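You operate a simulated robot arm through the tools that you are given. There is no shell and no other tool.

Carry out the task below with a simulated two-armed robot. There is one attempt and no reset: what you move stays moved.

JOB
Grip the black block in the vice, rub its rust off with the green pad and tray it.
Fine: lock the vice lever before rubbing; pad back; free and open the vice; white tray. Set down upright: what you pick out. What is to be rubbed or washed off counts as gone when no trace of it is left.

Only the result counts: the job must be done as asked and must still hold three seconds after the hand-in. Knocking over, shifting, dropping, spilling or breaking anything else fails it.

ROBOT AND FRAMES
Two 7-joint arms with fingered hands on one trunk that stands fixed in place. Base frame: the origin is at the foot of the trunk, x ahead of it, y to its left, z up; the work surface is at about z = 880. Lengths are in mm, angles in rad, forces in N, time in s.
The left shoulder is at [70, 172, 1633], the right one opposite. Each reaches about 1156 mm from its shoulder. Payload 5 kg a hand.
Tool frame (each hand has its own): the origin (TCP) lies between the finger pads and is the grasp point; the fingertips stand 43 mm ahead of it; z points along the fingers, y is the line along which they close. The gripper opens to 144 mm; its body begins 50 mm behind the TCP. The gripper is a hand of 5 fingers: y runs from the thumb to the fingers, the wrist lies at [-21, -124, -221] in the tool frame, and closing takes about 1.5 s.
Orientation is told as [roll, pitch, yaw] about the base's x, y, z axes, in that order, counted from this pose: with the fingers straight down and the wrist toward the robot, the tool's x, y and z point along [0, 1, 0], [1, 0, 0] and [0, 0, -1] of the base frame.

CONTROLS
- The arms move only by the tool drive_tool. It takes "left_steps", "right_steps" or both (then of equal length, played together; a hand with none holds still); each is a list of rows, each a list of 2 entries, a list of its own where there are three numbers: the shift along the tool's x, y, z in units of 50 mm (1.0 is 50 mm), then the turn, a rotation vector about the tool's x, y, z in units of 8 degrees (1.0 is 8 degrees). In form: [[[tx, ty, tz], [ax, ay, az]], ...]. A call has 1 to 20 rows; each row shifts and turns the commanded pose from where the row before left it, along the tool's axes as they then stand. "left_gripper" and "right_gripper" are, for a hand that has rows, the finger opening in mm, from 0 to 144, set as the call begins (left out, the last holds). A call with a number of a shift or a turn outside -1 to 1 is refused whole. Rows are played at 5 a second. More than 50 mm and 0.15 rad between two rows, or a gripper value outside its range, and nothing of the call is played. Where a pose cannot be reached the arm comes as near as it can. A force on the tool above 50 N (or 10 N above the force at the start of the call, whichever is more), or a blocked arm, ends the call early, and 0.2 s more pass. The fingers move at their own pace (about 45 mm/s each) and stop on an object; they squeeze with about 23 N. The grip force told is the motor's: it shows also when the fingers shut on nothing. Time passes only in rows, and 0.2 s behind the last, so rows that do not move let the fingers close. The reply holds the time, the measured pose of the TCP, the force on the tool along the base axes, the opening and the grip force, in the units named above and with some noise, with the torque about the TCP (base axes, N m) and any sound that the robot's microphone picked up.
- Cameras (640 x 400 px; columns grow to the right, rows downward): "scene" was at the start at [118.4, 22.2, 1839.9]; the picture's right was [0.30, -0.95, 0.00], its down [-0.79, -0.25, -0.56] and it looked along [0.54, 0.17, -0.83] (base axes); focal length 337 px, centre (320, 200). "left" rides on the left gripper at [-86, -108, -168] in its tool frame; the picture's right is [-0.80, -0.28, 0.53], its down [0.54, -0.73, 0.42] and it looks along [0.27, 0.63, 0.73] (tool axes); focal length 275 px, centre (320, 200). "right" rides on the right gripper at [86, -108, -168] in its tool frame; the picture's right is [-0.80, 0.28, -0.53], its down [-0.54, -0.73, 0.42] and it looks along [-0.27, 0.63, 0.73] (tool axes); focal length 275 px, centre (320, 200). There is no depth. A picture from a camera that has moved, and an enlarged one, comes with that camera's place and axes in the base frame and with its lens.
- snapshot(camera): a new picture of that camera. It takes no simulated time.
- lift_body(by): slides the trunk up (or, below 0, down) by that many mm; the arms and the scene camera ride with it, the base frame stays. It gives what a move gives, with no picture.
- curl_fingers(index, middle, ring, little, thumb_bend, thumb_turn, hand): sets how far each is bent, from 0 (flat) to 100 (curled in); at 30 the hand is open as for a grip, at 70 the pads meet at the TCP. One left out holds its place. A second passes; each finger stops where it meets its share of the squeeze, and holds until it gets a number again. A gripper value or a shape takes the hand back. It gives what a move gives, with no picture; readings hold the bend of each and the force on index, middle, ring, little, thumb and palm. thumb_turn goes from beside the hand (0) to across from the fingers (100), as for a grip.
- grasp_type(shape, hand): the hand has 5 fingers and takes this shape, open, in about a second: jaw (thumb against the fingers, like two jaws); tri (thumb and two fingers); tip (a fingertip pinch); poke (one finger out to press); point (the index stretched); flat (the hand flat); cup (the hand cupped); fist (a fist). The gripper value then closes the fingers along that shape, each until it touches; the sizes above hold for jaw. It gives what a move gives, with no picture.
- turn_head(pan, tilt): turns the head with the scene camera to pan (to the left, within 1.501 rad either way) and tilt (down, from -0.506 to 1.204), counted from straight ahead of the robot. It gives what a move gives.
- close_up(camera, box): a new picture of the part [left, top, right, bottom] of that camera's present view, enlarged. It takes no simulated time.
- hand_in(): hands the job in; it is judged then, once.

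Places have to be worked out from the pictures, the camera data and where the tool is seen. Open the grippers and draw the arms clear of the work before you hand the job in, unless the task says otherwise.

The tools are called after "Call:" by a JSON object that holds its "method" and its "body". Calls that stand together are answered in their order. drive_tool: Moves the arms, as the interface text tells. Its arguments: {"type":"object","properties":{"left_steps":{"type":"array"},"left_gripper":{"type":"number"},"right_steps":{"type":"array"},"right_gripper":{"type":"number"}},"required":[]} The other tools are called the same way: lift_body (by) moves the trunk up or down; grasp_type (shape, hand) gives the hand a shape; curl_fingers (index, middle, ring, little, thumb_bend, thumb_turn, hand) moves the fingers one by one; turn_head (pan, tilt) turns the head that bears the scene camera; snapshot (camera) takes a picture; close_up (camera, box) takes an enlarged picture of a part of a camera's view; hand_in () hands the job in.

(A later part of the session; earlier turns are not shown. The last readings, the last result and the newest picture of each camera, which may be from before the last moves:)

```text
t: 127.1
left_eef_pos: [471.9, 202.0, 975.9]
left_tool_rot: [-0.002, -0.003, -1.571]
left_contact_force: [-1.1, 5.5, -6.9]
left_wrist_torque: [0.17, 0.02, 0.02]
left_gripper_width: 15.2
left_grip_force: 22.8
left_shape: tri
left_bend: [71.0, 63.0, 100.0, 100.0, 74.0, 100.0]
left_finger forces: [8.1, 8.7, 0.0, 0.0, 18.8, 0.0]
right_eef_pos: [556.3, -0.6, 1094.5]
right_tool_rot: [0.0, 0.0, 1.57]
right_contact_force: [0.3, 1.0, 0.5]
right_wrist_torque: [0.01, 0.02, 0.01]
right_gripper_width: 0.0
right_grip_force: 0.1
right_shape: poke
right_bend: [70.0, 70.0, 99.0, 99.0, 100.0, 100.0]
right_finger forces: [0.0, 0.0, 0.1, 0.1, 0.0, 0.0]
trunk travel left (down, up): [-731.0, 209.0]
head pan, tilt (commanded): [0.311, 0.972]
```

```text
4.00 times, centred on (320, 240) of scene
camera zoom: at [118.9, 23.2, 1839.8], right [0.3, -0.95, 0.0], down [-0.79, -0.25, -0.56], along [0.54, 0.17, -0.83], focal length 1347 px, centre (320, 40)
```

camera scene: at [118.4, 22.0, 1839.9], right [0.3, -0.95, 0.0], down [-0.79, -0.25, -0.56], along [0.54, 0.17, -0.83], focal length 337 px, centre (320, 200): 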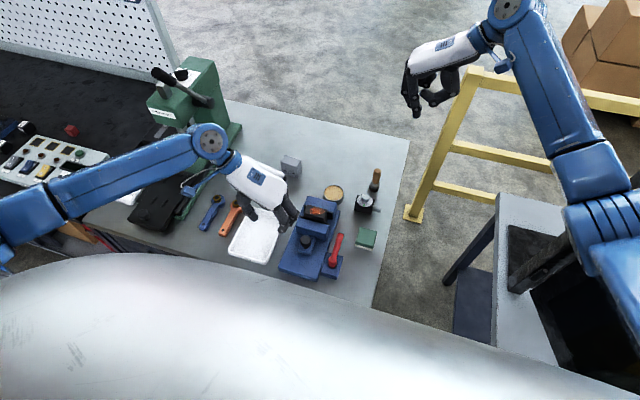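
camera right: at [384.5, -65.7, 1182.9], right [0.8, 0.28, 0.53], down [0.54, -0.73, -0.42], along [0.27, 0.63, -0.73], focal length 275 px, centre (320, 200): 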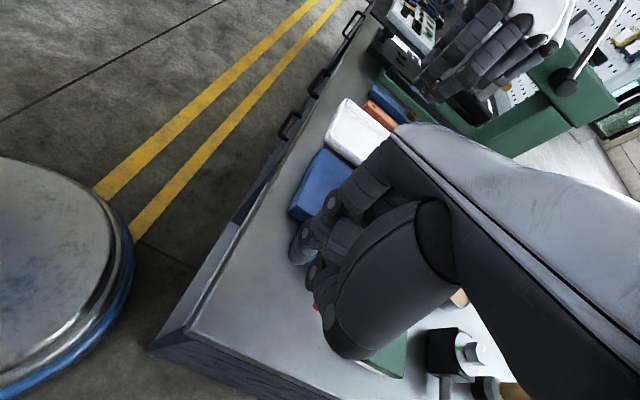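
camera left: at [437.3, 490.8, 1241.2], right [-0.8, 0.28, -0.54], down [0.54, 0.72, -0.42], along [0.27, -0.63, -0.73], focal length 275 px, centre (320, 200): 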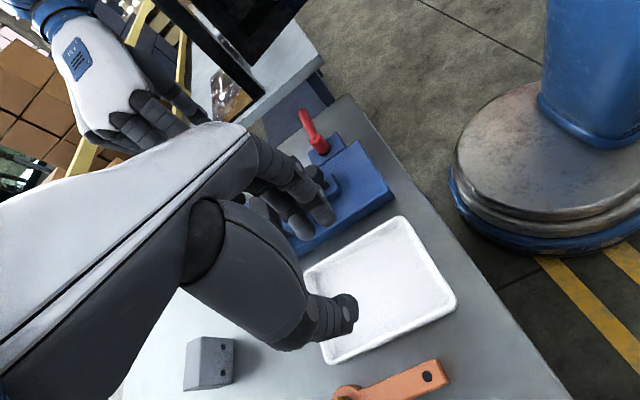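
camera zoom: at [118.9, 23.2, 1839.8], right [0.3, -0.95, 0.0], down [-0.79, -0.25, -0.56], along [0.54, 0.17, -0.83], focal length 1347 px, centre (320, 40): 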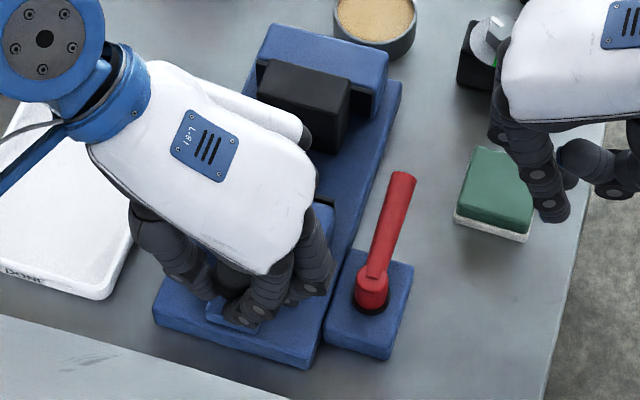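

The vice is open and the block stays upright against the fixed jaw. I pull 2 mm more to the original place, then open the fingers and raise the hand.

Call:
{"method": "drive_tool", "body": {"left_steps": [[[-0.05, 0, 0], [0, 0, 0]], [[0, 0, 0], [0, 0, 0]]]}}

Call:
{"method": "drive_tool", "body": {"left_steps": [[[0, 0, 0], [0, 0, 0]], [[0, 0, 0], [0, 0, 0]], [[0, 0, 0], [0, 0, 0]], [[0, 0, 0], [0, 0, 0]], [[0, 0, -0.3], [0, 0, 0]], [[0, 0, -0.7], [0, 0, 0]], [[0, 0, -0.8], [0, 0, 0]], [[0, 0, -0.8], [0, 0, 0]], [[0, 0, 0], [0, 0, 0]]], "left_gripper": 64}}

Call:
{"method": "close_up", "body": {"camera": "scene", "box": [280, 180, 380, 290]}}

Call:
{"method": "snapshot", "body": {"camera": "left"}}

```text
t: 127.7
left_eef_pos: [469.4, 203.0, 977.0]
left_tool_rot: [0.0, -0.003, -1.571]
left_contact_force: [2.1, 6.9, -8.0]
left_wrist_torque: [0.14, -0.02, -0.01]
left_gripper_width: 15.3
left_grip_force: 22.9
left_shape: tri
left_bend: [71.0, 63.0, 100.0, 100.0, 74.0, 100.0]
left_finger forces: [7.2, 9.0, 0.0, 0.0, 19.0, 0.1]
right_eef_pos: [557.4, -0.4, 1094.3]
right_tool_rot: [0.001, 0.002, 1.571]
right_contact_force: [0.8, 0.0, 0.0]
right_wrist_torque: [-0.04, -0.02, -0.02]
right_gripper_width: 0.0
right_grip_force: 0.1
right_shape: poke
right_bend: [70.0, 70.0, 99.0, 99.0, 100.0, 100.0]
right_finger forces: [0.0, 0.0, 0.1, 0.1, 0.0, 0.1]
trunk travel left (down, up): [-731.0, 209.0]
head pan, tilt (commanded): [0.311, 0.972]
```

```text
t: 129.7
left_eef_pos: [470.1, 202.6, 1103.6]
left_tool_rot: [0.0, -0.001, -1.573]
left_contact_force: [0.5, 0.1, 0.3]
left_wrist_torque: [-0.03, -0.02, 0.02]
left_gripper_width: 63.4
left_grip_force: 0.0
left_shape: tri
left_bend: [74.0, 47.0, 99.0, 99.0, 72.0, 100.0]
left_finger forces: [0.1, 0.0, 0.0, 0.0, 0.0, 0.0]
right_eef_pos: [555.3, -1.1, 1094.5]
right_tool_rot: [0.001, 0.001, 1.571]
right_contact_force: [0.1, -0.2, -0.3]
right_wrist_torque: [0.01, -0.02, 0.02]
right_gripper_width: 0.0
right_grip_force: 0.1
right_shape: poke
right_bend: [70.0, 70.0, 99.0, 99.0, 100.0, 100.0]
right_finger forces: [0.1, 0.0, 0.0, 0.1, 0.1, 0.0]
trunk travel left (down, up): [-731.0, 209.0]
head pan, tilt (commanded): [0.311, 0.972]
```

```text
3.64 times, centred on (330, 235) of scene
camera zoom: at [118.5, 22.1, 1839.8], right [0.3, -0.95, 0.0], down [-0.79, -0.25, -0.56], along [0.54, 0.17, -0.83], focal length 1224 px, centre (284, 73)
```

zoom: 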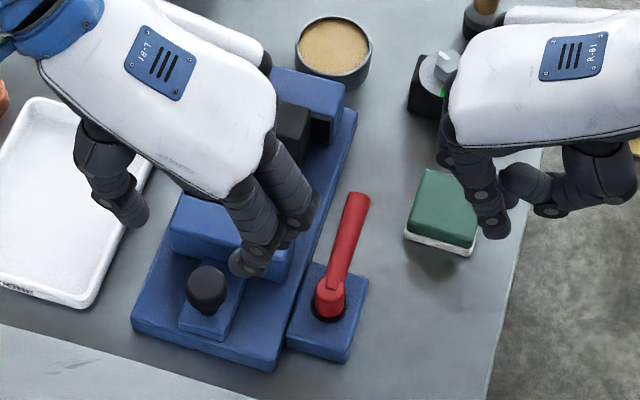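

```text
taken
camera left: at [383.6, 311.3, 1272.7], right [-0.8, 0.28, -0.53], down [0.54, 0.72, -0.42], along [0.27, -0.63, -0.73], focal length 275 px, centre (320, 200)
```

left: 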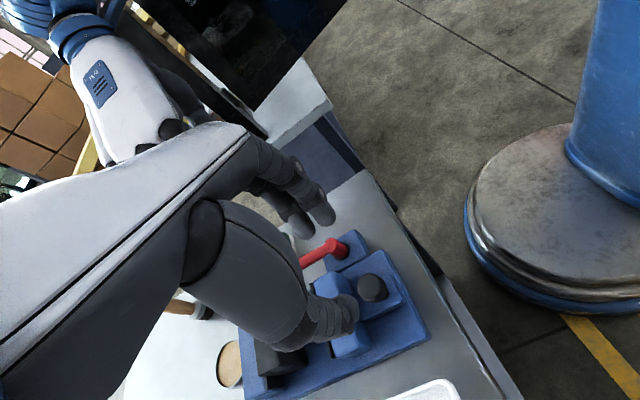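

The vice is open again. I move the left hand above the block (TCP about [625, 202, 1105]) with a 104 mm opening to measure its place.

Call:
{"method": "drive_tool", "body": {"left_steps": [[[0.78, 0, 0], [0, 0, 0]], [[0.78, 0, 0], [0, 0, 0]], [[0.78, 0, 0], [0, 0, 0]], [[0.76, 0, 0], [0, 0, 0]], [[0, 0, 0], [0, 0, 0]], [[0, 0, 0], [0, 0, 0]]], "left_gripper": 104}}

Call:
{"method": "close_up", "body": {"camera": "left", "box": [240, 160, 480, 400]}}

Call:
{"method": "close_up", "body": {"camera": "scene", "box": [290, 180, 370, 250]}}

```text
t: 131.1
left_eef_pos: [623.6, 200.4, 1105.4]
left_tool_rot: [0.0, -0.001, -1.572]
left_contact_force: [-0.3, 0.3, 0.7]
left_wrist_torque: [-0.05, -0.05, -0.02]
left_gripper_width: 103.5
left_grip_force: 0.0
left_shape: tri
left_bend: [26.0, 37.0, 99.0, 99.0, 58.0, 99.0]
left_finger forces: [0.1, 0.0, 0.0, 0.0, 0.0, 0.1]
right_eef_pos: [554.0, -0.9, 1094.5]
right_tool_rot: [0.0, 0.0, 1.569]
right_contact_force: [-0.2, -0.4, 0.2]
right_wrist_torque: [0.0, -0.04, 0.02]
right_gripper_width: 0.0
right_grip_force: 0.0
right_shape: poke
right_bend: [70.0, 70.0, 99.0, 99.0, 100.0, 100.0]
right_finger forces: [0.0, 0.0, 0.1, 0.0, 0.0, 0.0]
trunk travel left (down, up): [-731.0, 209.0]
head pan, tilt (commanded): [0.311, 0.972]
```

```text
1.67 times, centred on (360, 280) of left
camera zoom: at [537.8, 309.8, 1273.6], right [-0.8, 0.28, -0.54], down [0.54, 0.72, -0.42], along [0.27, -0.63, -0.73], focal length 459 px, centre (253, 67)
```

zoom: 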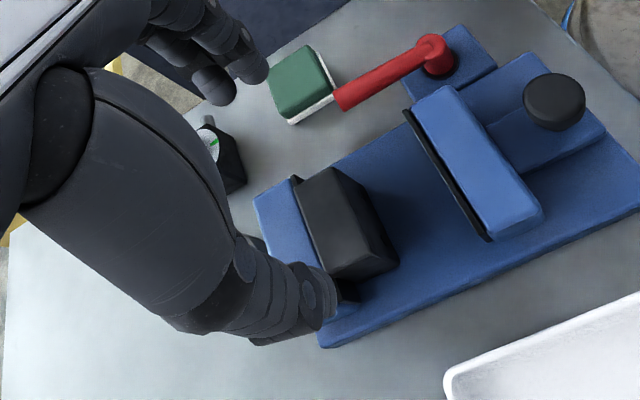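

```text
5.71 times, centred on (330, 215) of scene
camera zoom: at [117.2, 22.3, 1840.0], right [0.3, -0.95, 0.0], down [-0.79, -0.25, -0.56], along [0.54, 0.17, -0.83], focal length 1924 px, centre (263, 114)
```

zoom: 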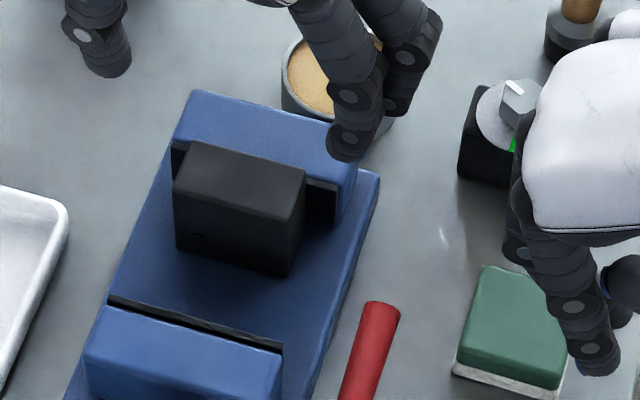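

The block stands square at x≈621–655, y≈170–234, right against the fixed jaw, so the tri grip's middle finger (about +27 mm) would foul the fixed jaw. I try the fingertip pinch shape (thumb and index only) at this height and look at it.

Call:
{"method": "grasp_type", "body": {"shape": "tip", "hand": "left"}}

Call:
{"method": "close_up", "body": {"camera": "left", "box": [200, 120, 440, 400]}}

Call:
{"method": "close_up", "body": {"camera": "scene", "box": [280, 150, 380, 250]}}

```text
t: 132.0
left_eef_pos: [624.5, 200.9, 1104.6]
left_tool_rot: [0.001, -0.002, -1.571]
left_contact_force: [-0.1, 0.7, -0.6]
left_wrist_torque: [0.03, 0.02, -0.02]
left_gripper_width: 144.0
left_grip_force: 0.1
left_shape: tip
left_bend: [30.0, 98.0, 99.0, 99.0, 30.0, 98.0]
left_finger forces: [0.1, 0.0, 0.1, 0.1, 0.1, 0.0]
right_eef_pos: [555.9, -1.2, 1095.5]
right_tool_rot: [-0.002, 0.0, 1.571]
right_contact_force: [-1.0, -0.2, 0.6]
right_wrist_torque: [-0.03, -0.01, 0.0]
right_gripper_width: 0.0
right_grip_force: 0.1
right_shape: poke
right_bend: [70.0, 70.0, 99.0, 99.0, 100.0, 100.0]
right_finger forces: [0.1, 0.0, 0.0, 0.0, 0.0, 0.0]
trunk travel left (down, up): [-731.0, 209.0]
head pan, tilt (commanded): [0.311, 0.972]
```

```text
1.43 times, centred on (320, 260) of left
camera zoom: at [538.9, 309.5, 1273.1], right [-0.8, 0.28, -0.53], down [0.54, 0.72, -0.42], along [0.27, -0.63, -0.73], focal length 393 px, centre (320, 114)
```

zoom: 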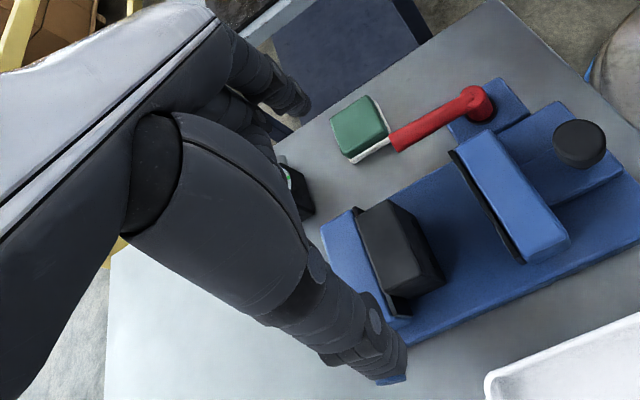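

```text
4.00 times, centred on (330, 200) of scene
camera zoom: at [119.0, 21.8, 1839.8], right [0.3, -0.95, 0.0], down [-0.79, -0.25, -0.56], along [0.54, 0.17, -0.83], focal length 1347 px, centre (280, 200)
```

zoom: 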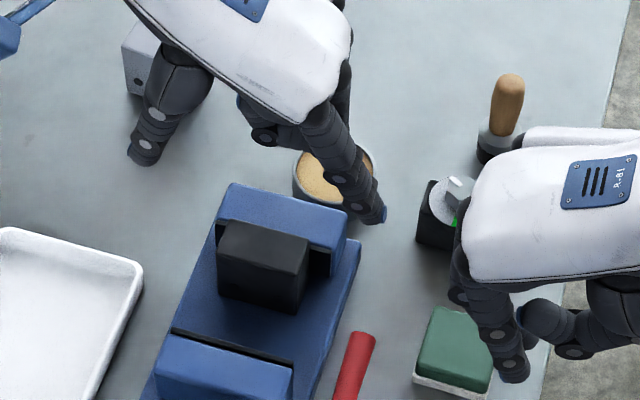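

In tip shape only index and thumb reach out. I set the opening to 100 mm and measure their x positions.

Call:
{"method": "drive_tool", "body": {"left_steps": [[[0, 0, 0], [0, 0, 0]], [[0, 0, 0], [0, 0, 0]], [[0, 0, 0], [0, 0, 0]], [[0, 0, 0], [0, 0, 0]]], "left_gripper": 100}}

Call:
{"method": "close_up", "body": {"camera": "left", "box": [200, 120, 440, 400]}}

Call:
{"method": "close_up", "body": {"camera": "scene", "box": [280, 150, 380, 250]}}

```text
t: 133.0
left_eef_pos: [624.1, 198.9, 1104.4]
left_tool_rot: [0.001, -0.002, -1.571]
left_contact_force: [-0.4, 0.0, 0.1]
left_wrist_torque: [-0.02, 0.01, 0.01]
left_gripper_width: 100.1
left_grip_force: 0.0
left_shape: tip
left_bend: [28.0, 98.0, 99.0, 99.0, 60.0, 99.0]
left_finger forces: [0.1, 0.1, 0.1, 0.0, 0.0, 0.0]
right_eef_pos: [555.2, -1.0, 1095.5]
right_tool_rot: [0.001, 0.0, 1.572]
right_contact_force: [-0.1, 0.8, -0.2]
right_wrist_torque: [-0.04, -0.03, 0.0]
right_gripper_width: 0.1
right_grip_force: 0.1
right_shape: poke
right_bend: [70.0, 70.0, 99.0, 99.0, 100.0, 100.0]
right_finger forces: [0.0, 0.0, 0.1, 0.1, 0.0, 0.0]
trunk travel left (down, up): [-731.0, 209.0]
head pan, tilt (commanded): [0.311, 0.972]
```

```text
1.43 times, centred on (320, 260) of left
camera zoom: at [538.4, 309.6, 1273.3], right [-0.8, 0.28, -0.53], down [0.54, 0.72, -0.42], along [0.27, -0.63, -0.73], focal length 393 px, centre (320, 114)
```

zoom: 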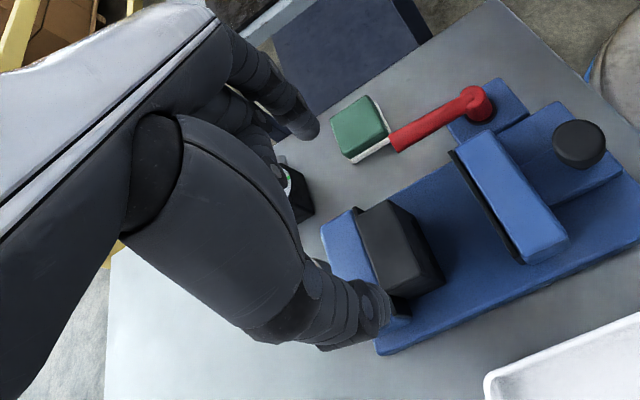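

```text
4.00 times, centred on (330, 200) of scene
camera zoom: at [118.4, 22.1, 1839.9], right [0.3, -0.95, 0.0], down [-0.79, -0.25, -0.56], along [0.54, 0.17, -0.83], focal length 1347 px, centre (280, 200)
```

zoom: 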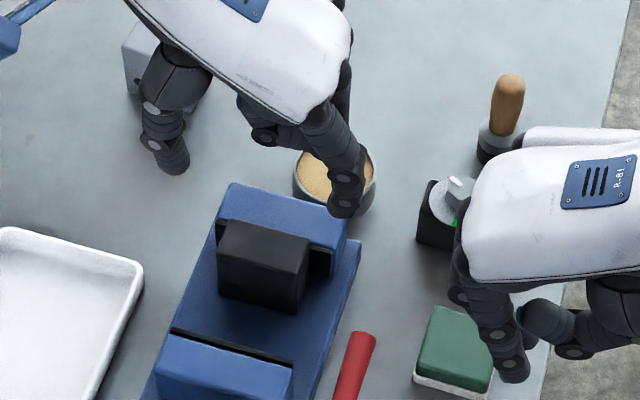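

Index and thumb tips are both about +6 mm from the TCP in x, so at TCP x≈631.5 they meet the block's centre line with 10 mm to spare to the fixed jaw. I move there and lower to z≈1015.

Call:
{"method": "drive_tool", "body": {"left_steps": [[[0.15, -0.04, 0.2], [0, 0, 0]], [[0, 0, 0.6], [0, 0, 0]], [[0, 0, 0.6], [0, 0, 0]], [[0, 0, 0.4], [0, 0, 0]], [[0, 0, 0], [0, 0, 0]], [[0, 0, 0], [0, 0, 0]]]}}

Call:
{"method": "close_up", "body": {"camera": "left", "box": [200, 120, 440, 400]}}

Call:
{"method": "close_up", "body": {"camera": "scene", "box": [290, 170, 370, 240]}}

```text
t: 134.4
left_eef_pos: [630.2, 201.9, 1015.2]
left_tool_rot: [0.0, -0.002, -1.573]
left_contact_force: [0.3, 0.6, -0.3]
left_wrist_torque: [0.01, 0.01, -0.02]
left_gripper_width: 100.3
left_grip_force: 0.1
left_shape: tip
left_bend: [28.0, 98.0, 99.0, 99.0, 60.0, 99.0]
left_finger forces: [0.0, 0.0, 0.0, 0.0, 0.1, 0.0]
right_eef_pos: [555.1, -1.8, 1096.1]
right_tool_rot: [-0.001, -0.001, 1.57]
right_contact_force: [0.1, 0.6, -0.3]
right_wrist_torque: [0.03, -0.04, 0.02]
right_gripper_width: 0.0
right_grip_force: 0.1
right_shape: poke
right_bend: [70.0, 70.0, 99.0, 99.0, 100.0, 100.0]
right_finger forces: [0.0, 0.1, 0.0, 0.0, 0.1, 0.0]
trunk travel left (down, up): [-731.0, 209.0]
head pan, tilt (commanded): [0.311, 0.972]
```

```text
1.43 times, centred on (320, 260) of left
camera zoom: at [544.8, 312.0, 1183.3], right [-0.8, 0.28, -0.53], down [0.54, 0.72, -0.42], along [0.27, -0.63, -0.73], focal length 393 px, centre (320, 114)
```

zoom: 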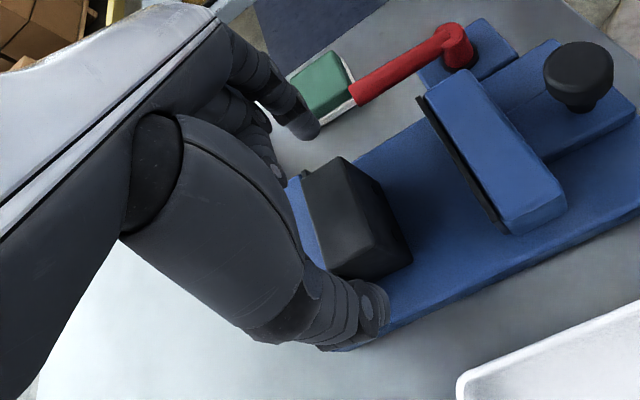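

```text
5.71 times, centred on (330, 205) of scene
camera zoom: at [118.3, 22.0, 1839.9], right [0.3, -0.95, 0.0], down [-0.79, -0.25, -0.56], along [0.54, 0.17, -0.83], focal length 1924 px, centre (263, 171)
```

zoom: 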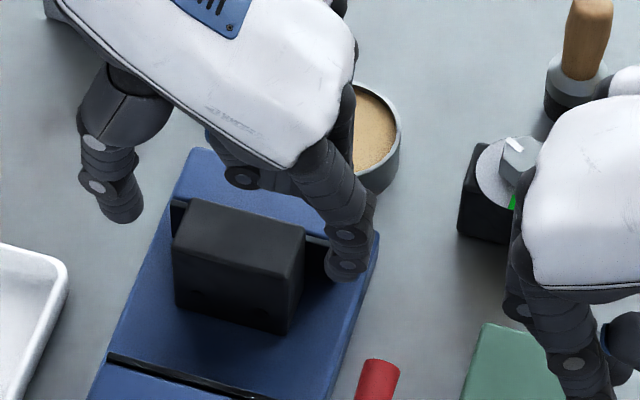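

Index and thumb are in line with the block's ends. Before going lower I check how low the folded middle finger hangs over the block.

Call:
{"method": "close_up", "body": {"camera": "scene", "box": [310, 190, 350, 220]}}

Call:
{"method": "close_up", "body": {"camera": "left", "box": [260, 150, 360, 250]}}

Call:
{"method": "snapshot", "body": {"camera": "right"}}

```text
13.33 times, centred on (330, 205) of scene
camera zoom: at [118.3, 22.0, 1839.9], right [0.3, -0.95, 0.0], down [-0.79, -0.25, -0.56], along [0.54, 0.17, -0.83], focal length 4490 px, centre (187, 133)
```

zoom: 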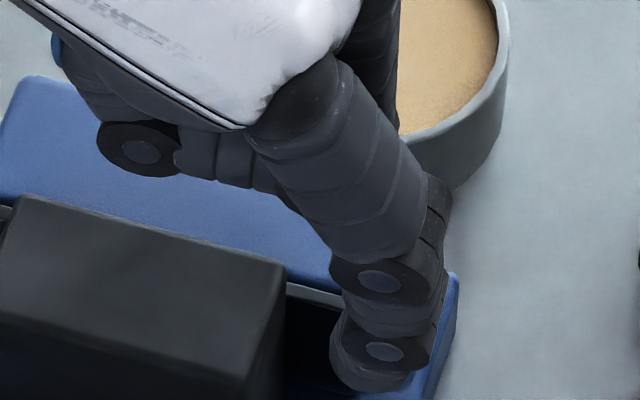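

```text
4.00 times, centred on (310, 200) of left
camera zoom: at [544.8, 312.0, 1183.3], right [-0.8, 0.28, -0.53], down [0.54, 0.72, -0.42], along [0.27, -0.63, -0.73], focal length 1101 px, centre (360, 200)
```

zoom: 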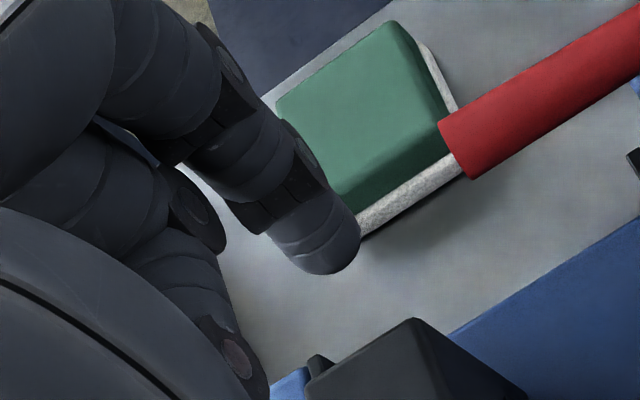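

```text
taken
camera right: at [470.5, -108.4, 1263.0], right [0.8, 0.28, 0.53], down [0.54, -0.73, -0.42], along [0.27, 0.63, -0.73], focal length 275 px, centre (320, 200)
```

right: 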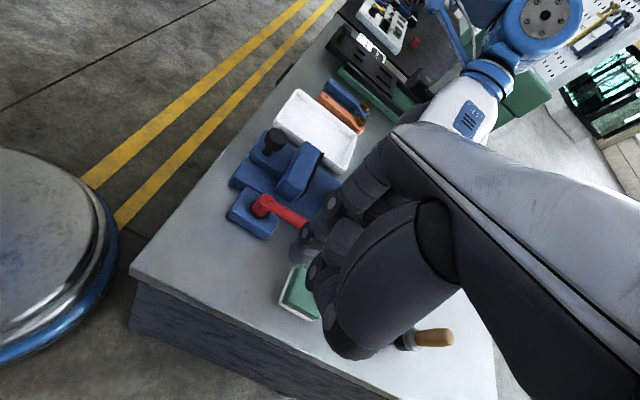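

The folded middle finger's joint is at about [635, 199, 1033], i.e. 18 mm above the TCP, so at TCP z≈979 it clears the block top by over 10 mm. I lower 36 mm.

Call:
{"method": "drive_tool", "body": {"left_steps": [[[0.02, 0, 0.3], [0, 0, 0]], [[0, 0, 0.24], [0, 0, 0]], [[0, 0, 0.18], [0, 0, 0]], [[0, 0, 0], [0, 0, 0]], [[0, 0, 0], [0, 0, 0]]]}}

Call:
{"method": "close_up", "body": {"camera": "scene", "box": [290, 170, 370, 240]}}

Call:
{"method": "close_up", "body": {"camera": "left", "box": [200, 120, 440, 400]}}

```text
t: 135.6
left_eef_pos: [632.1, 202.2, 979.6]
left_tool_rot: [0.0, -0.002, -1.571]
left_contact_force: [0.1, 0.3, 0.1]
left_wrist_torque: [0.01, -0.03, 0.0]
left_gripper_width: 100.3
left_grip_force: 0.0
left_shape: tip
left_bend: [28.0, 98.0, 99.0, 99.0, 60.0, 99.0]
left_finger forces: [0.0, 0.0, 0.0, 0.0, 0.1, 0.0]
right_eef_pos: [556.4, -1.0, 1094.1]
right_tool_rot: [0.001, -0.001, 1.571]
right_contact_force: [0.0, -0.1, -0.2]
right_wrist_torque: [0.01, 0.0, 0.02]
right_gripper_width: 0.0
right_grip_force: 0.0
right_shape: poke
right_bend: [70.0, 70.0, 99.0, 99.0, 100.0, 100.0]
right_finger forces: [0.0, 0.0, 0.1, 0.1, 0.1, 0.1]
trunk travel left (down, up): [-731.0, 209.0]
head pan, tilt (commanded): [0.311, 0.972]
```

```text
5.71 times, centred on (330, 205) of scene
camera zoom: at [118.5, 21.9, 1839.9], right [0.3, -0.95, 0.0], down [-0.79, -0.25, -0.56], along [0.54, 0.17, -0.83], focal length 1924 px, centre (263, 171)
```

zoom: 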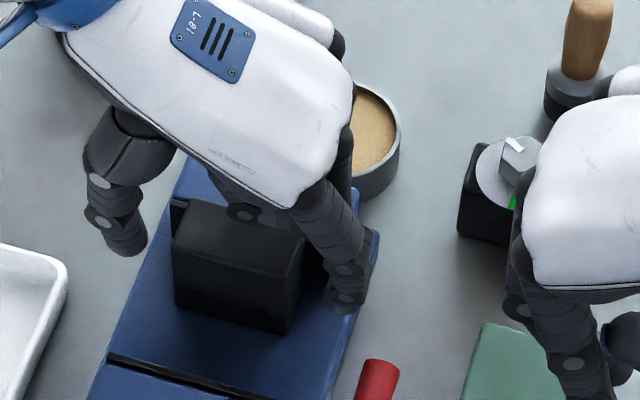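

```text
1.43 times, centred on (320, 260) of left
camera zoom: at [546.0, 311.8, 1148.0], right [-0.8, 0.28, -0.53], down [0.54, 0.72, -0.42], along [0.27, -0.63, -0.73], focal length 393 px, centre (320, 114)
```

zoom: 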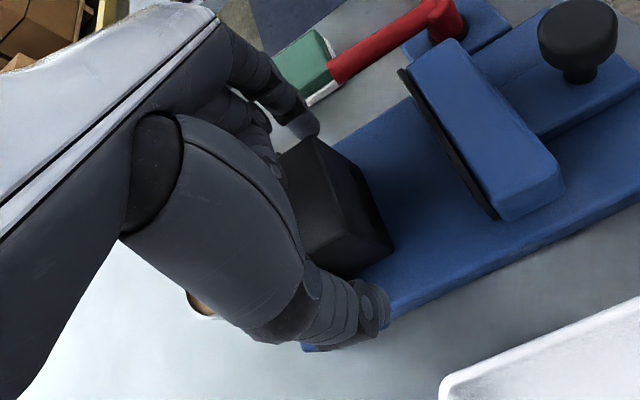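

No contact, fingers flank the block's ends. I close the pinch on it.

Call:
{"method": "drive_tool", "body": {"left_steps": [[[0, 0, 0], [0, 0, 0]], [[0, 0, 0], [0, 0, 0]], [[0, 0, 0], [0, 0, 0]], [[0, 0, 0], [0, 0, 0]], [[0, 0, 0], [0, 0, 0]], [[0, 0, 0], [0, 0, 0]]], "left_gripper": 30}}

Call:
{"method": "close_up", "body": {"camera": "scene", "box": [290, 170, 370, 240]}}

Call:
{"method": "close_up", "body": {"camera": "left", "box": [200, 120, 440, 400]}}

```text
t: 137.0
left_eef_pos: [631.9, 202.5, 979.7]
left_tool_rot: [0.001, -0.001, -1.571]
left_contact_force: [0.6, 0.0, -0.8]
left_wrist_torque: [-0.06, -0.07, -0.01]
left_gripper_width: 60.2
left_grip_force: 22.9
left_shape: tip
left_bend: [73.0, 100.0, 100.0, 100.0, 73.0, 100.0]
left_finger forces: [21.2, 0.0, 0.0, 0.1, 20.6, 0.0]
right_eef_pos: [555.7, -1.5, 1094.7]
right_tool_rot: [0.0, 0.0, 1.569]
right_contact_force: [-0.3, -0.1, 0.5]
right_wrist_torque: [0.01, 0.03, 0.0]
right_gripper_width: 0.0
right_grip_force: 0.0
right_shape: poke
right_bend: [70.0, 70.0, 99.0, 99.0, 100.0, 100.0]
right_finger forces: [0.0, 0.0, 0.1, 0.0, 0.0, 0.0]
trunk travel left (down, up): [-731.0, 209.0]
head pan, tilt (commanded): [0.311, 0.972]
```

```text
5.71 times, centred on (330, 205) of scene
camera zoom: at [118.7, 22.0, 1839.8], right [0.3, -0.95, 0.0], down [-0.79, -0.25, -0.56], along [0.54, 0.17, -0.83], focal length 1924 px, centre (263, 171)
```

zoom: 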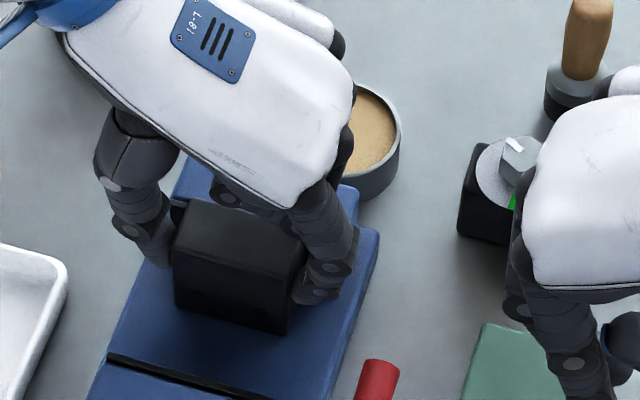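

```text
1.43 times, centred on (320, 260) of left
camera zoom: at [546.1, 311.8, 1148.0], right [-0.8, 0.28, -0.53], down [0.54, 0.72, -0.42], along [0.27, -0.63, -0.73], focal length 393 px, centre (320, 114)
```

zoom: 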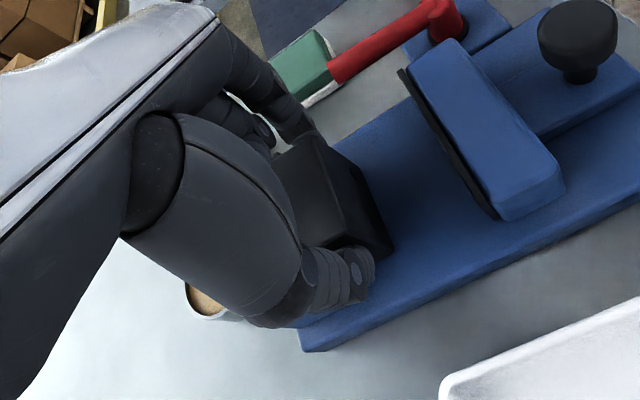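

Even pinch (21 N each side). I lift slowly 25 mm with a slight −x shift away from the fixed jaw and check that the block stays level.

Call:
{"method": "drive_tool", "body": {"left_steps": [[[-0.02, 0, -0.06], [0, 0, 0]], [[-0.06, 0, -0.1], [0, 0, 0]], [[-0.06, 0, -0.14], [0, 0, 0]], [[0, 0, -0.2], [0, 0, 0]], [[0, 0, 0], [0, 0, 0]]]}}

Call:
{"method": "close_up", "body": {"camera": "scene", "box": [290, 170, 370, 240]}}

Call:
{"method": "close_up", "body": {"camera": "left", "box": [200, 120, 440, 400]}}

```text
t: 138.2
left_eef_pos: [625.4, 202.8, 1005.3]
left_tool_rot: [-0.002, -0.002, -1.572]
left_contact_force: [0.4, -0.2, -3.8]
left_wrist_torque: [0.01, 0.02, 0.01]
left_gripper_width: 60.2
left_grip_force: 23.0
left_shape: tip
left_bend: [73.0, 100.0, 100.0, 100.0, 73.0, 100.0]
left_finger forces: [20.8, 0.0, 0.0, 0.0, 20.8, 0.1]
right_eef_pos: [555.1, -0.5, 1093.6]
right_tool_rot: [-0.001, -0.001, 1.571]
right_contact_force: [0.0, 1.1, -0.1]
right_wrist_torque: [0.03, 0.02, 0.01]
right_gripper_width: 0.0
right_grip_force: 0.0
right_shape: poke
right_bend: [70.0, 70.0, 99.0, 99.0, 100.0, 100.0]
right_finger forces: [0.0, 0.0, 0.0, 0.1, 0.0, 0.0]
trunk travel left (down, up): [-731.0, 209.0]
head pan, tilt (commanded): [0.311, 0.972]
```

```text
5.71 times, centred on (330, 205) of scene
camera zoom: at [119.1, 22.1, 1839.8], right [0.3, -0.95, 0.0], down [-0.79, -0.25, -0.56], along [0.54, 0.17, -0.83], focal length 1924 px, centre (263, 171)
```

zoom: 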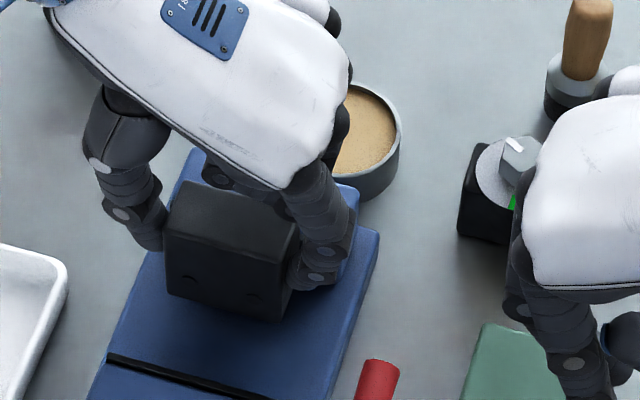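

```text
1.43 times, centred on (320, 260) of left
camera zoom: at [539.6, 312.9, 1173.6], right [-0.8, 0.28, -0.53], down [0.54, 0.72, -0.42], along [0.27, -0.63, -0.73], focal length 393 px, centre (320, 114)
```

zoom: 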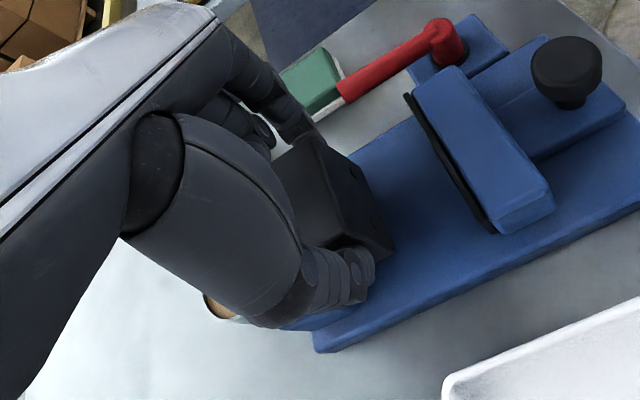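

The block hangs steady. I lift it another 85 mm and carry it over the white tray, centre about [545, 362].

Call:
{"method": "drive_tool", "body": {"left_steps": [[[0, 0, -0.4], [0, 0, 0]], [[0, 0, -0.6], [0, 0, 0]], [[0, 0, -0.5], [0, 0, 0]], [[0, 0, -0.2], [0, 0, 0]], [[-0.2, -0.4, 0], [0, 0, 0]], [[-0.32, -0.6, 0], [0, 0, 0]], [[-0.4, -0.7, 0], [0, 0, 0]], [[-0.4, -0.7, 0], [0, 0, 0]], [[-0.3, -0.5, 0], [0, 0, 0]], [[-0.12, -0.29, 0], [0, 0, 0]], [[0, 0, 0], [0, 0, 0]], [[0, 0, 0], [0, 0, 0]]]}}

Call:
{"method": "snapshot", "body": {"camera": "scene"}}

Call:
{"method": "close_up", "body": {"camera": "scene", "box": [200, 160, 320, 280]}}

Call:
{"method": "close_up", "body": {"camera": "left", "box": [200, 120, 480, 400]}}

```text
t: 140.8
left_eef_pos: [537.7, 363.9, 1089.6]
left_tool_rot: [-0.001, -0.002, -1.571]
left_contact_force: [0.2, 0.3, -3.6]
left_wrist_torque: [0.02, 0.03, 0.02]
left_gripper_width: 59.8
left_grip_force: 23.2
left_shape: tip
left_bend: [73.0, 100.0, 100.0, 100.0, 72.0, 100.0]
left_finger forces: [21.0, 0.1, 0.1, 0.0, 21.1, 0.0]
right_eef_pos: [555.4, 0.0, 1093.5]
right_tool_rot: [0.001, 0.0, 1.571]
right_contact_force: [-0.6, -0.5, 0.2]
right_wrist_torque: [0.03, 0.0, -0.04]
right_gripper_width: 0.0
right_grip_force: 0.1
right_shape: poke
right_bend: [70.0, 70.0, 99.0, 99.0, 100.0, 100.0]
right_finger forces: [0.0, 0.1, 0.0, 0.0, 0.1, 0.0]
trunk travel left (down, up): [-731.0, 209.0]
head pan, tilt (commanded): [0.311, 0.972]
```

```text
taken
camera scene: at [118.8, 22.4, 1839.8], right [0.3, -0.95, 0.0], down [-0.79, -0.25, -0.56], along [0.54, 0.17, -0.83], focal length 337 px, centre (320, 200)
```

scene: 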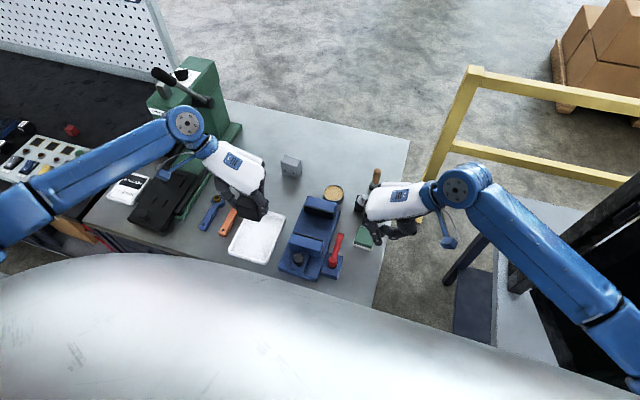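

```text
3.33 times, centred on (260, 220) of scene
camera zoom: at [118.8, 22.4, 1839.8], right [0.3, -0.95, 0.0], down [-0.79, -0.25, -0.56], along [0.54, 0.17, -0.83], focal length 1122 px, centre (520, 133)
```

zoom: 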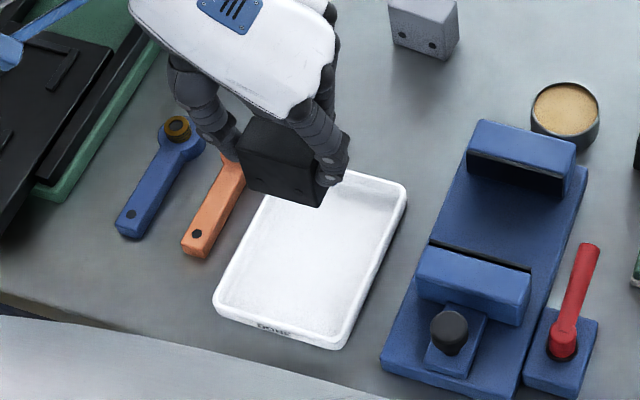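

```text
1.43 times, centred on (340, 260) of left
camera zoom: at [451.4, 473.0, 1258.3], right [-0.8, 0.28, -0.53], down [0.54, 0.72, -0.42], along [0.27, -0.63, -0.73], focal length 393 px, centre (291, 114)
```

zoom: 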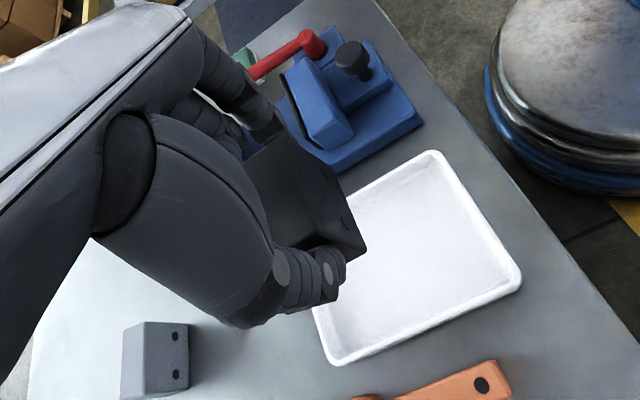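

The block is over the tray's centre ([545, 363]; tray x 460–630, y 302–424). I lower to z≈985, with the block bottom still about 30 mm above the table.

Call:
{"method": "drive_tool", "body": {"left_steps": [[[0, 0, 0.4], [0, 0, 0]], [[0, 0, 0.6], [0, 0, 0]], [[0, 0, 0.6], [0, 0, 0]], [[0, 0, 0.5], [0, 0, 0]], [[0, 0, 0], [0, 0, 0]], [[0, 0, 0], [0, 0, 0]]]}}

Call:
{"method": "close_up", "body": {"camera": "scene", "box": [210, 180, 300, 270]}}

Call:
{"method": "close_up", "body": {"camera": "left", "box": [200, 120, 480, 400]}}

```text
t: 142.2
left_eef_pos: [538.9, 362.8, 984.1]
left_tool_rot: [0.001, -0.002, -1.571]
left_contact_force: [-0.1, -0.1, -3.1]
left_wrist_torque: [0.0, 0.05, 0.02]
left_gripper_width: 60.1
left_grip_force: 23.3
left_shape: tip
left_bend: [73.0, 100.0, 100.0, 100.0, 72.0, 100.0]
left_finger forces: [21.0, 0.0, 0.1, 0.1, 21.0, 0.0]
right_eef_pos: [554.8, -0.6, 1094.1]
right_tool_rot: [0.001, -0.001, 1.571]
right_contact_force: [-0.5, -0.6, -0.2]
right_wrist_torque: [0.03, -0.03, -0.03]
right_gripper_width: 0.1
right_grip_force: 0.1
right_shape: poke
right_bend: [70.0, 70.0, 99.0, 99.0, 100.0, 100.0]
right_finger forces: [0.0, 0.1, 0.0, 0.1, 0.0, 0.0]
trunk travel left (down, up): [-731.0, 209.0]
head pan, tilt (commanded): [0.311, 0.972]
```

```text
4.44 times, centred on (255, 225) of scene
camera zoom: at [118.6, 22.3, 1839.8], right [0.3, -0.95, 0.0], down [-0.79, -0.25, -0.56], along [0.54, 0.17, -0.83], focal length 1497 px, centre (609, 89)
```

zoom: 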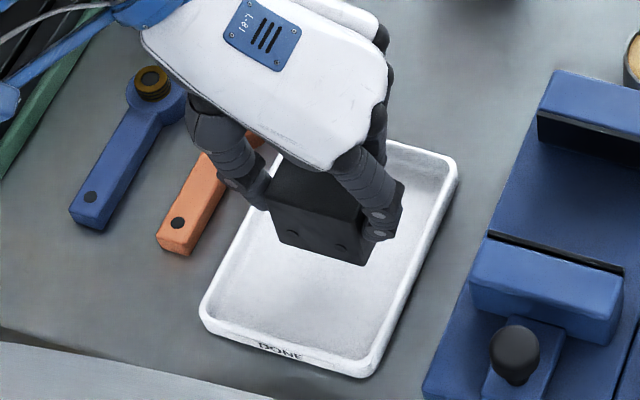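

```text
1.43 times, centred on (340, 260) of left
camera zoom: at [451.7, 471.6, 1153.0], right [-0.8, 0.28, -0.53], down [0.54, 0.72, -0.42], along [0.27, -0.63, -0.73], focal length 393 px, centre (291, 114)
```

zoom: 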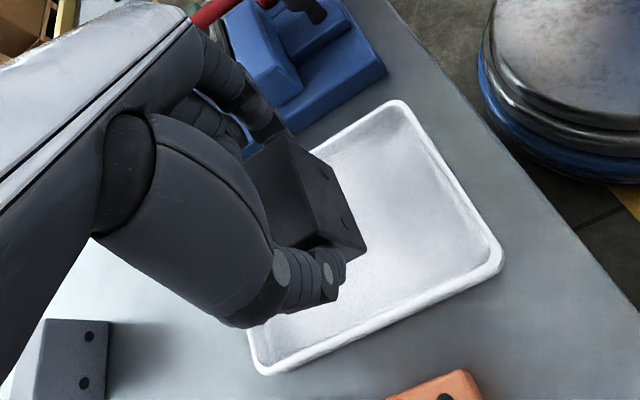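

Nicely inside the tray outline. I lower 20 mm more, then feel for the tray floor in small steps.

Call:
{"method": "drive_tool", "body": {"left_steps": [[[0, 0, 0.2], [0, 0, 0]], [[0, 0, 0.14], [0, 0, 0]], [[0, 0, 0.06], [0, 0, 0]], [[0, 0, 0.02], [0, 0, 0]], [[0, 0, 0.02], [0, 0, 0]], [[0, 0, 0], [0, 0, 0]]]}}

```text
t: 143.6
left_eef_pos: [539.0, 362.1, 963.3]
left_tool_rot: [-0.001, -0.001, -1.572]
left_contact_force: [-0.7, -0.7, -4.2]
left_wrist_torque: [0.04, 0.03, -0.01]
left_gripper_width: 60.1
left_grip_force: 22.9
left_shape: tip
left_bend: [73.0, 100.0, 100.0, 100.0, 72.0, 100.0]
left_finger forces: [21.1, 0.0, 0.0, 0.0, 21.0, 0.0]
right_eef_pos: [556.2, -1.0, 1094.9]
right_tool_rot: [-0.001, 0.0, 1.572]
right_contact_force: [-0.1, -0.2, 0.2]
right_wrist_torque: [0.01, 0.03, 0.0]
right_gripper_width: 0.0
right_grip_force: 0.0
right_shape: poke
right_bend: [70.0, 70.0, 99.0, 99.0, 100.0, 100.0]
right_finger forces: [0.0, 0.1, 0.1, 0.0, 0.1, 0.0]
trunk travel left (down, up): [-731.0, 209.0]
head pan, tilt (commanded): [0.311, 0.972]
```

Still hanging; on with 1 mm steps.

Call:
{"method": "drive_tool", "body": {"left_steps": [[[0, 0, 0.02], [0, 0, 0]], [[0, 0, 0.02], [0, 0, 0]], [[0, 0, 0.02], [0, 0, 0]], [[0, 0, 0.02], [0, 0, 0]], [[0, 0, 0], [0, 0, 0]]]}}

Call:
{"method": "close_up", "body": {"camera": "scene", "box": [220, 190, 290, 260]}}

```text
t: 144.8
left_eef_pos: [539.4, 362.4, 958.4]
left_tool_rot: [-0.001, 0.0, -1.572]
left_contact_force: [0.4, 0.7, -4.6]
left_wrist_torque: [-0.01, -0.02, 0.0]
left_gripper_width: 60.0
left_grip_force: 23.6
left_shape: tip
left_bend: [73.0, 100.0, 100.0, 100.0, 72.0, 100.0]
left_finger forces: [21.1, 0.0, 0.0, 0.0, 21.0, 0.0]
right_eef_pos: [555.3, -1.2, 1095.2]
right_tool_rot: [-0.001, -0.001, 1.57]
right_contact_force: [0.0, 0.3, -0.5]
right_wrist_torque: [0.01, 0.0, -0.03]
right_gripper_width: 0.1
right_grip_force: 0.1
right_shape: poke
right_bend: [70.0, 70.0, 99.0, 99.0, 100.0, 100.0]
right_finger forces: [0.1, 0.0, 0.1, 0.0, 0.1, 0.0]
trunk travel left (down, up): [-731.0, 209.0]
head pan, tilt (commanded): [0.311, 0.972]
```

```text
5.71 times, centred on (255, 225) of scene
camera zoom: at [118.8, 22.3, 1839.8], right [0.3, -0.95, 0.0], down [-0.79, -0.25, -0.56], along [0.54, 0.17, -0.83], focal length 1924 px, centre (691, 57)
```

zoom: 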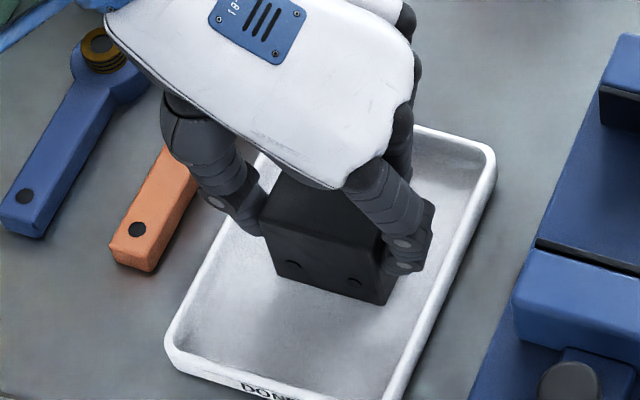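

The block is just above the tray floor. I continue in 1 mm steps.

Call:
{"method": "drive_tool", "body": {"left_steps": [[[0, 0, 0.02], [0, 0, 0]], [[0, 0, 0.02], [0, 0, 0]], [[0, 0, 0.02], [0, 0, 0]], [[0, 0, 0], [0, 0, 0]]]}}

```text
t: 145.8
left_eef_pos: [539.3, 362.2, 957.1]
left_tool_rot: [0.002, -0.002, -1.572]
left_contact_force: [-0.2, 0.4, 6.5]
left_wrist_torque: [0.06, 0.0, 0.04]
left_gripper_width: 60.3
left_grip_force: 22.7
left_shape: tip
left_bend: [74.0, 100.0, 100.0, 100.0, 73.0, 100.0]
left_finger forces: [21.3, 0.0, 0.0, 0.1, 22.7, 0.0]
right_eef_pos: [555.9, -1.4, 1095.2]
right_tool_rot: [0.0, 0.001, 1.571]
right_contact_force: [-0.1, 0.5, -0.5]
right_wrist_torque: [-0.01, -0.03, 0.0]
right_gripper_width: 0.1
right_grip_force: 0.0
right_shape: poke
right_bend: [70.0, 70.0, 99.0, 99.0, 100.0, 100.0]
right_finger forces: [0.1, 0.0, 0.1, 0.1, 0.0, 0.0]
trunk travel left (down, up): [-731.0, 209.0]
head pan, tilt (commanded): [0.311, 0.972]
```

Contact (+6.5 N): the block stands on the tray floor. I open the fingers only to 80 mm to stay off the tray rim, then look.

Call:
{"method": "drive_tool", "body": {"left_steps": [[[0, 0, 0], [0, 0, 0]], [[0, 0, 0], [0, 0, 0]], [[0, 0, 0], [0, 0, 0]], [[0, 0, 0], [0, 0, 0]]], "left_gripper": 80}}

Call:
{"method": "close_up", "body": {"camera": "scene", "box": [220, 190, 290, 260]}}

Call:
{"method": "close_up", "body": {"camera": "left", "box": [200, 120, 440, 400]}}

```text
t: 146.8
left_eef_pos: [538.2, 361.5, 954.3]
left_tool_rot: [-0.001, -0.001, -1.571]
left_contact_force: [-0.6, -0.6, 0.0]
left_wrist_torque: [0.0, -0.02, 0.06]
left_gripper_width: 79.4
left_grip_force: 0.0
left_shape: tip
left_bend: [73.0, 98.0, 99.0, 99.0, 68.0, 100.0]
left_finger forces: [0.0, 0.0, 0.1, 0.0, 0.0, 0.1]
right_eef_pos: [555.4, -1.0, 1093.6]
right_tool_rot: [0.0, -0.001, 1.572]
right_contact_force: [-0.1, 0.3, 0.2]
right_wrist_torque: [0.0, 0.02, -0.02]
right_gripper_width: 0.0
right_grip_force: 0.0
right_shape: poke
right_bend: [70.0, 70.0, 99.0, 99.0, 100.0, 100.0]
right_finger forces: [0.0, 0.0, 0.1, 0.0, 0.0, 0.0]
trunk travel left (down, up): [-731.0, 209.0]
head pan, tilt (commanded): [0.311, 0.972]
```

```text
5.71 times, centred on (255, 225) of scene
camera zoom: at [118.4, 22.0, 1839.9], right [0.3, -0.95, 0.0], down [-0.79, -0.25, -0.56], along [0.54, 0.17, -0.83], focal length 1924 px, centre (691, 57)
```

zoom: 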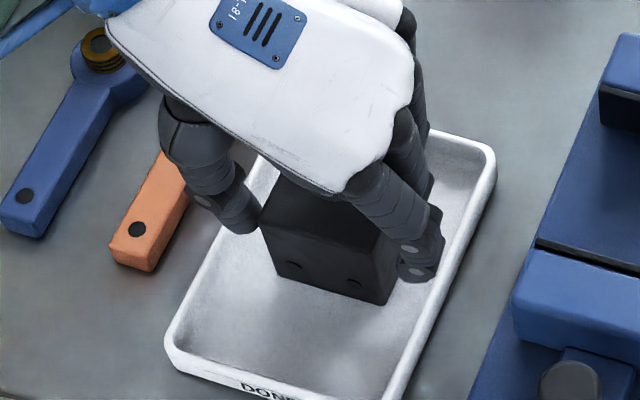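

```text
1.43 times, centred on (320, 260) of left
camera zoom: at [452.3, 471.8, 1123.7], right [-0.8, 0.28, -0.53], down [0.54, 0.72, -0.42], along [0.27, -0.63, -0.73], focal length 393 px, centre (320, 114)
```

zoom: 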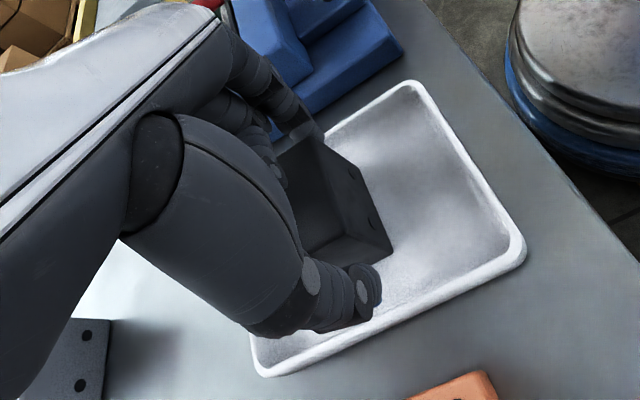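

The block stands upright in the tray, fingers free on both sides. I raise the left hand straight up.

Call:
{"method": "drive_tool", "body": {"left_steps": [[[0, 0, -0.2], [0, 0, 0]], [[0, 0, -0.4], [0, 0, 0]], [[0, 0, -0.6], [0, 0, 0]], [[0, 0, -0.8], [0, 0, 0]], [[0, 0, -0.8], [0, 0, 0]], [[0, 0, -0.8], [0, 0, 0]], [[0, 0, 0], [0, 0, 0]]]}}

Call:
{"method": "snapshot", "body": {"camera": "scene"}}

Call:
{"method": "close_up", "body": {"camera": "scene", "box": [200, 160, 320, 280]}}

Call:
{"method": "snapshot", "body": {"camera": "left"}}

```text
t: 148.4
left_eef_pos: [538.5, 363.9, 1136.3]
left_tool_rot: [0.001, -0.002, -1.569]
left_contact_force: [-0.3, -0.9, -0.5]
left_wrist_torque: [0.01, 0.0, 0.0]
left_gripper_width: 79.7
left_grip_force: 0.1
left_shape: tip
left_bend: [73.0, 98.0, 99.0, 99.0, 68.0, 100.0]
left_finger forces: [0.0, 0.0, 0.1, 0.1, 0.1, 0.0]
right_eef_pos: [555.3, -0.7, 1095.6]
right_tool_rot: [0.001, 0.0, 1.572]
right_contact_force: [0.5, 0.4, -0.3]
right_wrist_torque: [0.0, -0.03, -0.01]
right_gripper_width: 0.0
right_grip_force: 0.0
right_shape: poke
right_bend: [70.0, 70.0, 99.0, 99.0, 100.0, 100.0]
right_finger forces: [0.0, 0.0, 0.1, 0.1, 0.0, 0.1]
trunk travel left (down, up): [-731.0, 209.0]
head pan, tilt (commanded): [0.311, 0.972]
```

```text
taken
camera scene: at [118.4, 22.2, 1839.9], right [0.3, -0.95, 0.0], down [-0.79, -0.25, -0.56], along [0.54, 0.17, -0.83], focal length 337 px, centre (320, 200)
```

scene: 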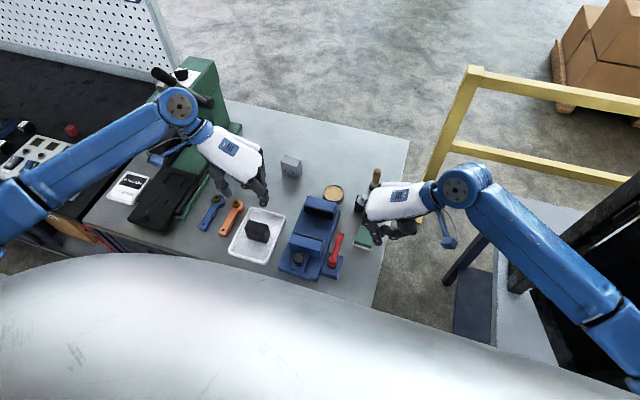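

```text
3.33 times, centred on (260, 220) of scene
camera zoom: at [118.4, 22.2, 1839.9], right [0.3, -0.95, 0.0], down [-0.79, -0.25, -0.56], along [0.54, 0.17, -0.83], focal length 1122 px, centre (520, 133)
```

zoom: 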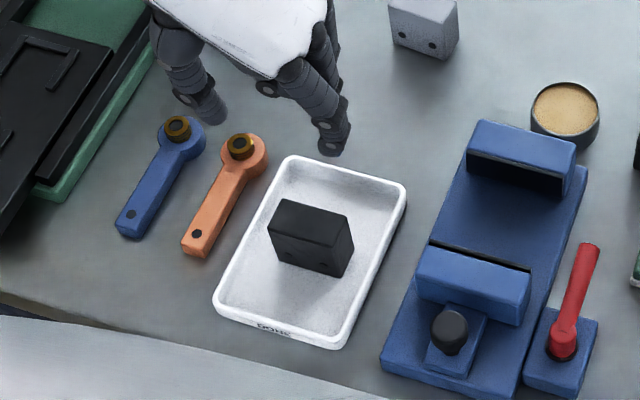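

```text
taken
camera left: at [452.8, 472.7, 1304.9], right [-0.8, 0.28, -0.53], down [0.54, 0.72, -0.42], along [0.27, -0.63, -0.73], focal length 275 px, centre (320, 200)
```

left: 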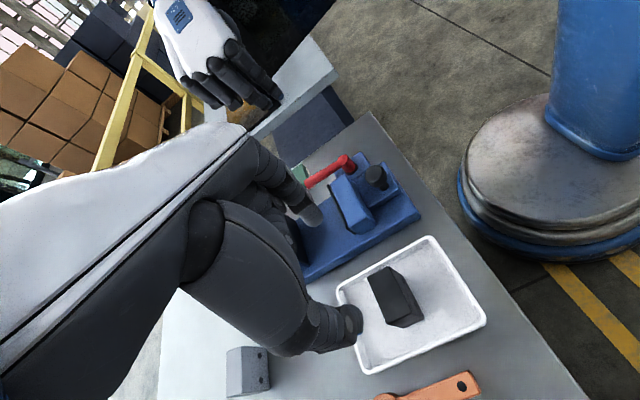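

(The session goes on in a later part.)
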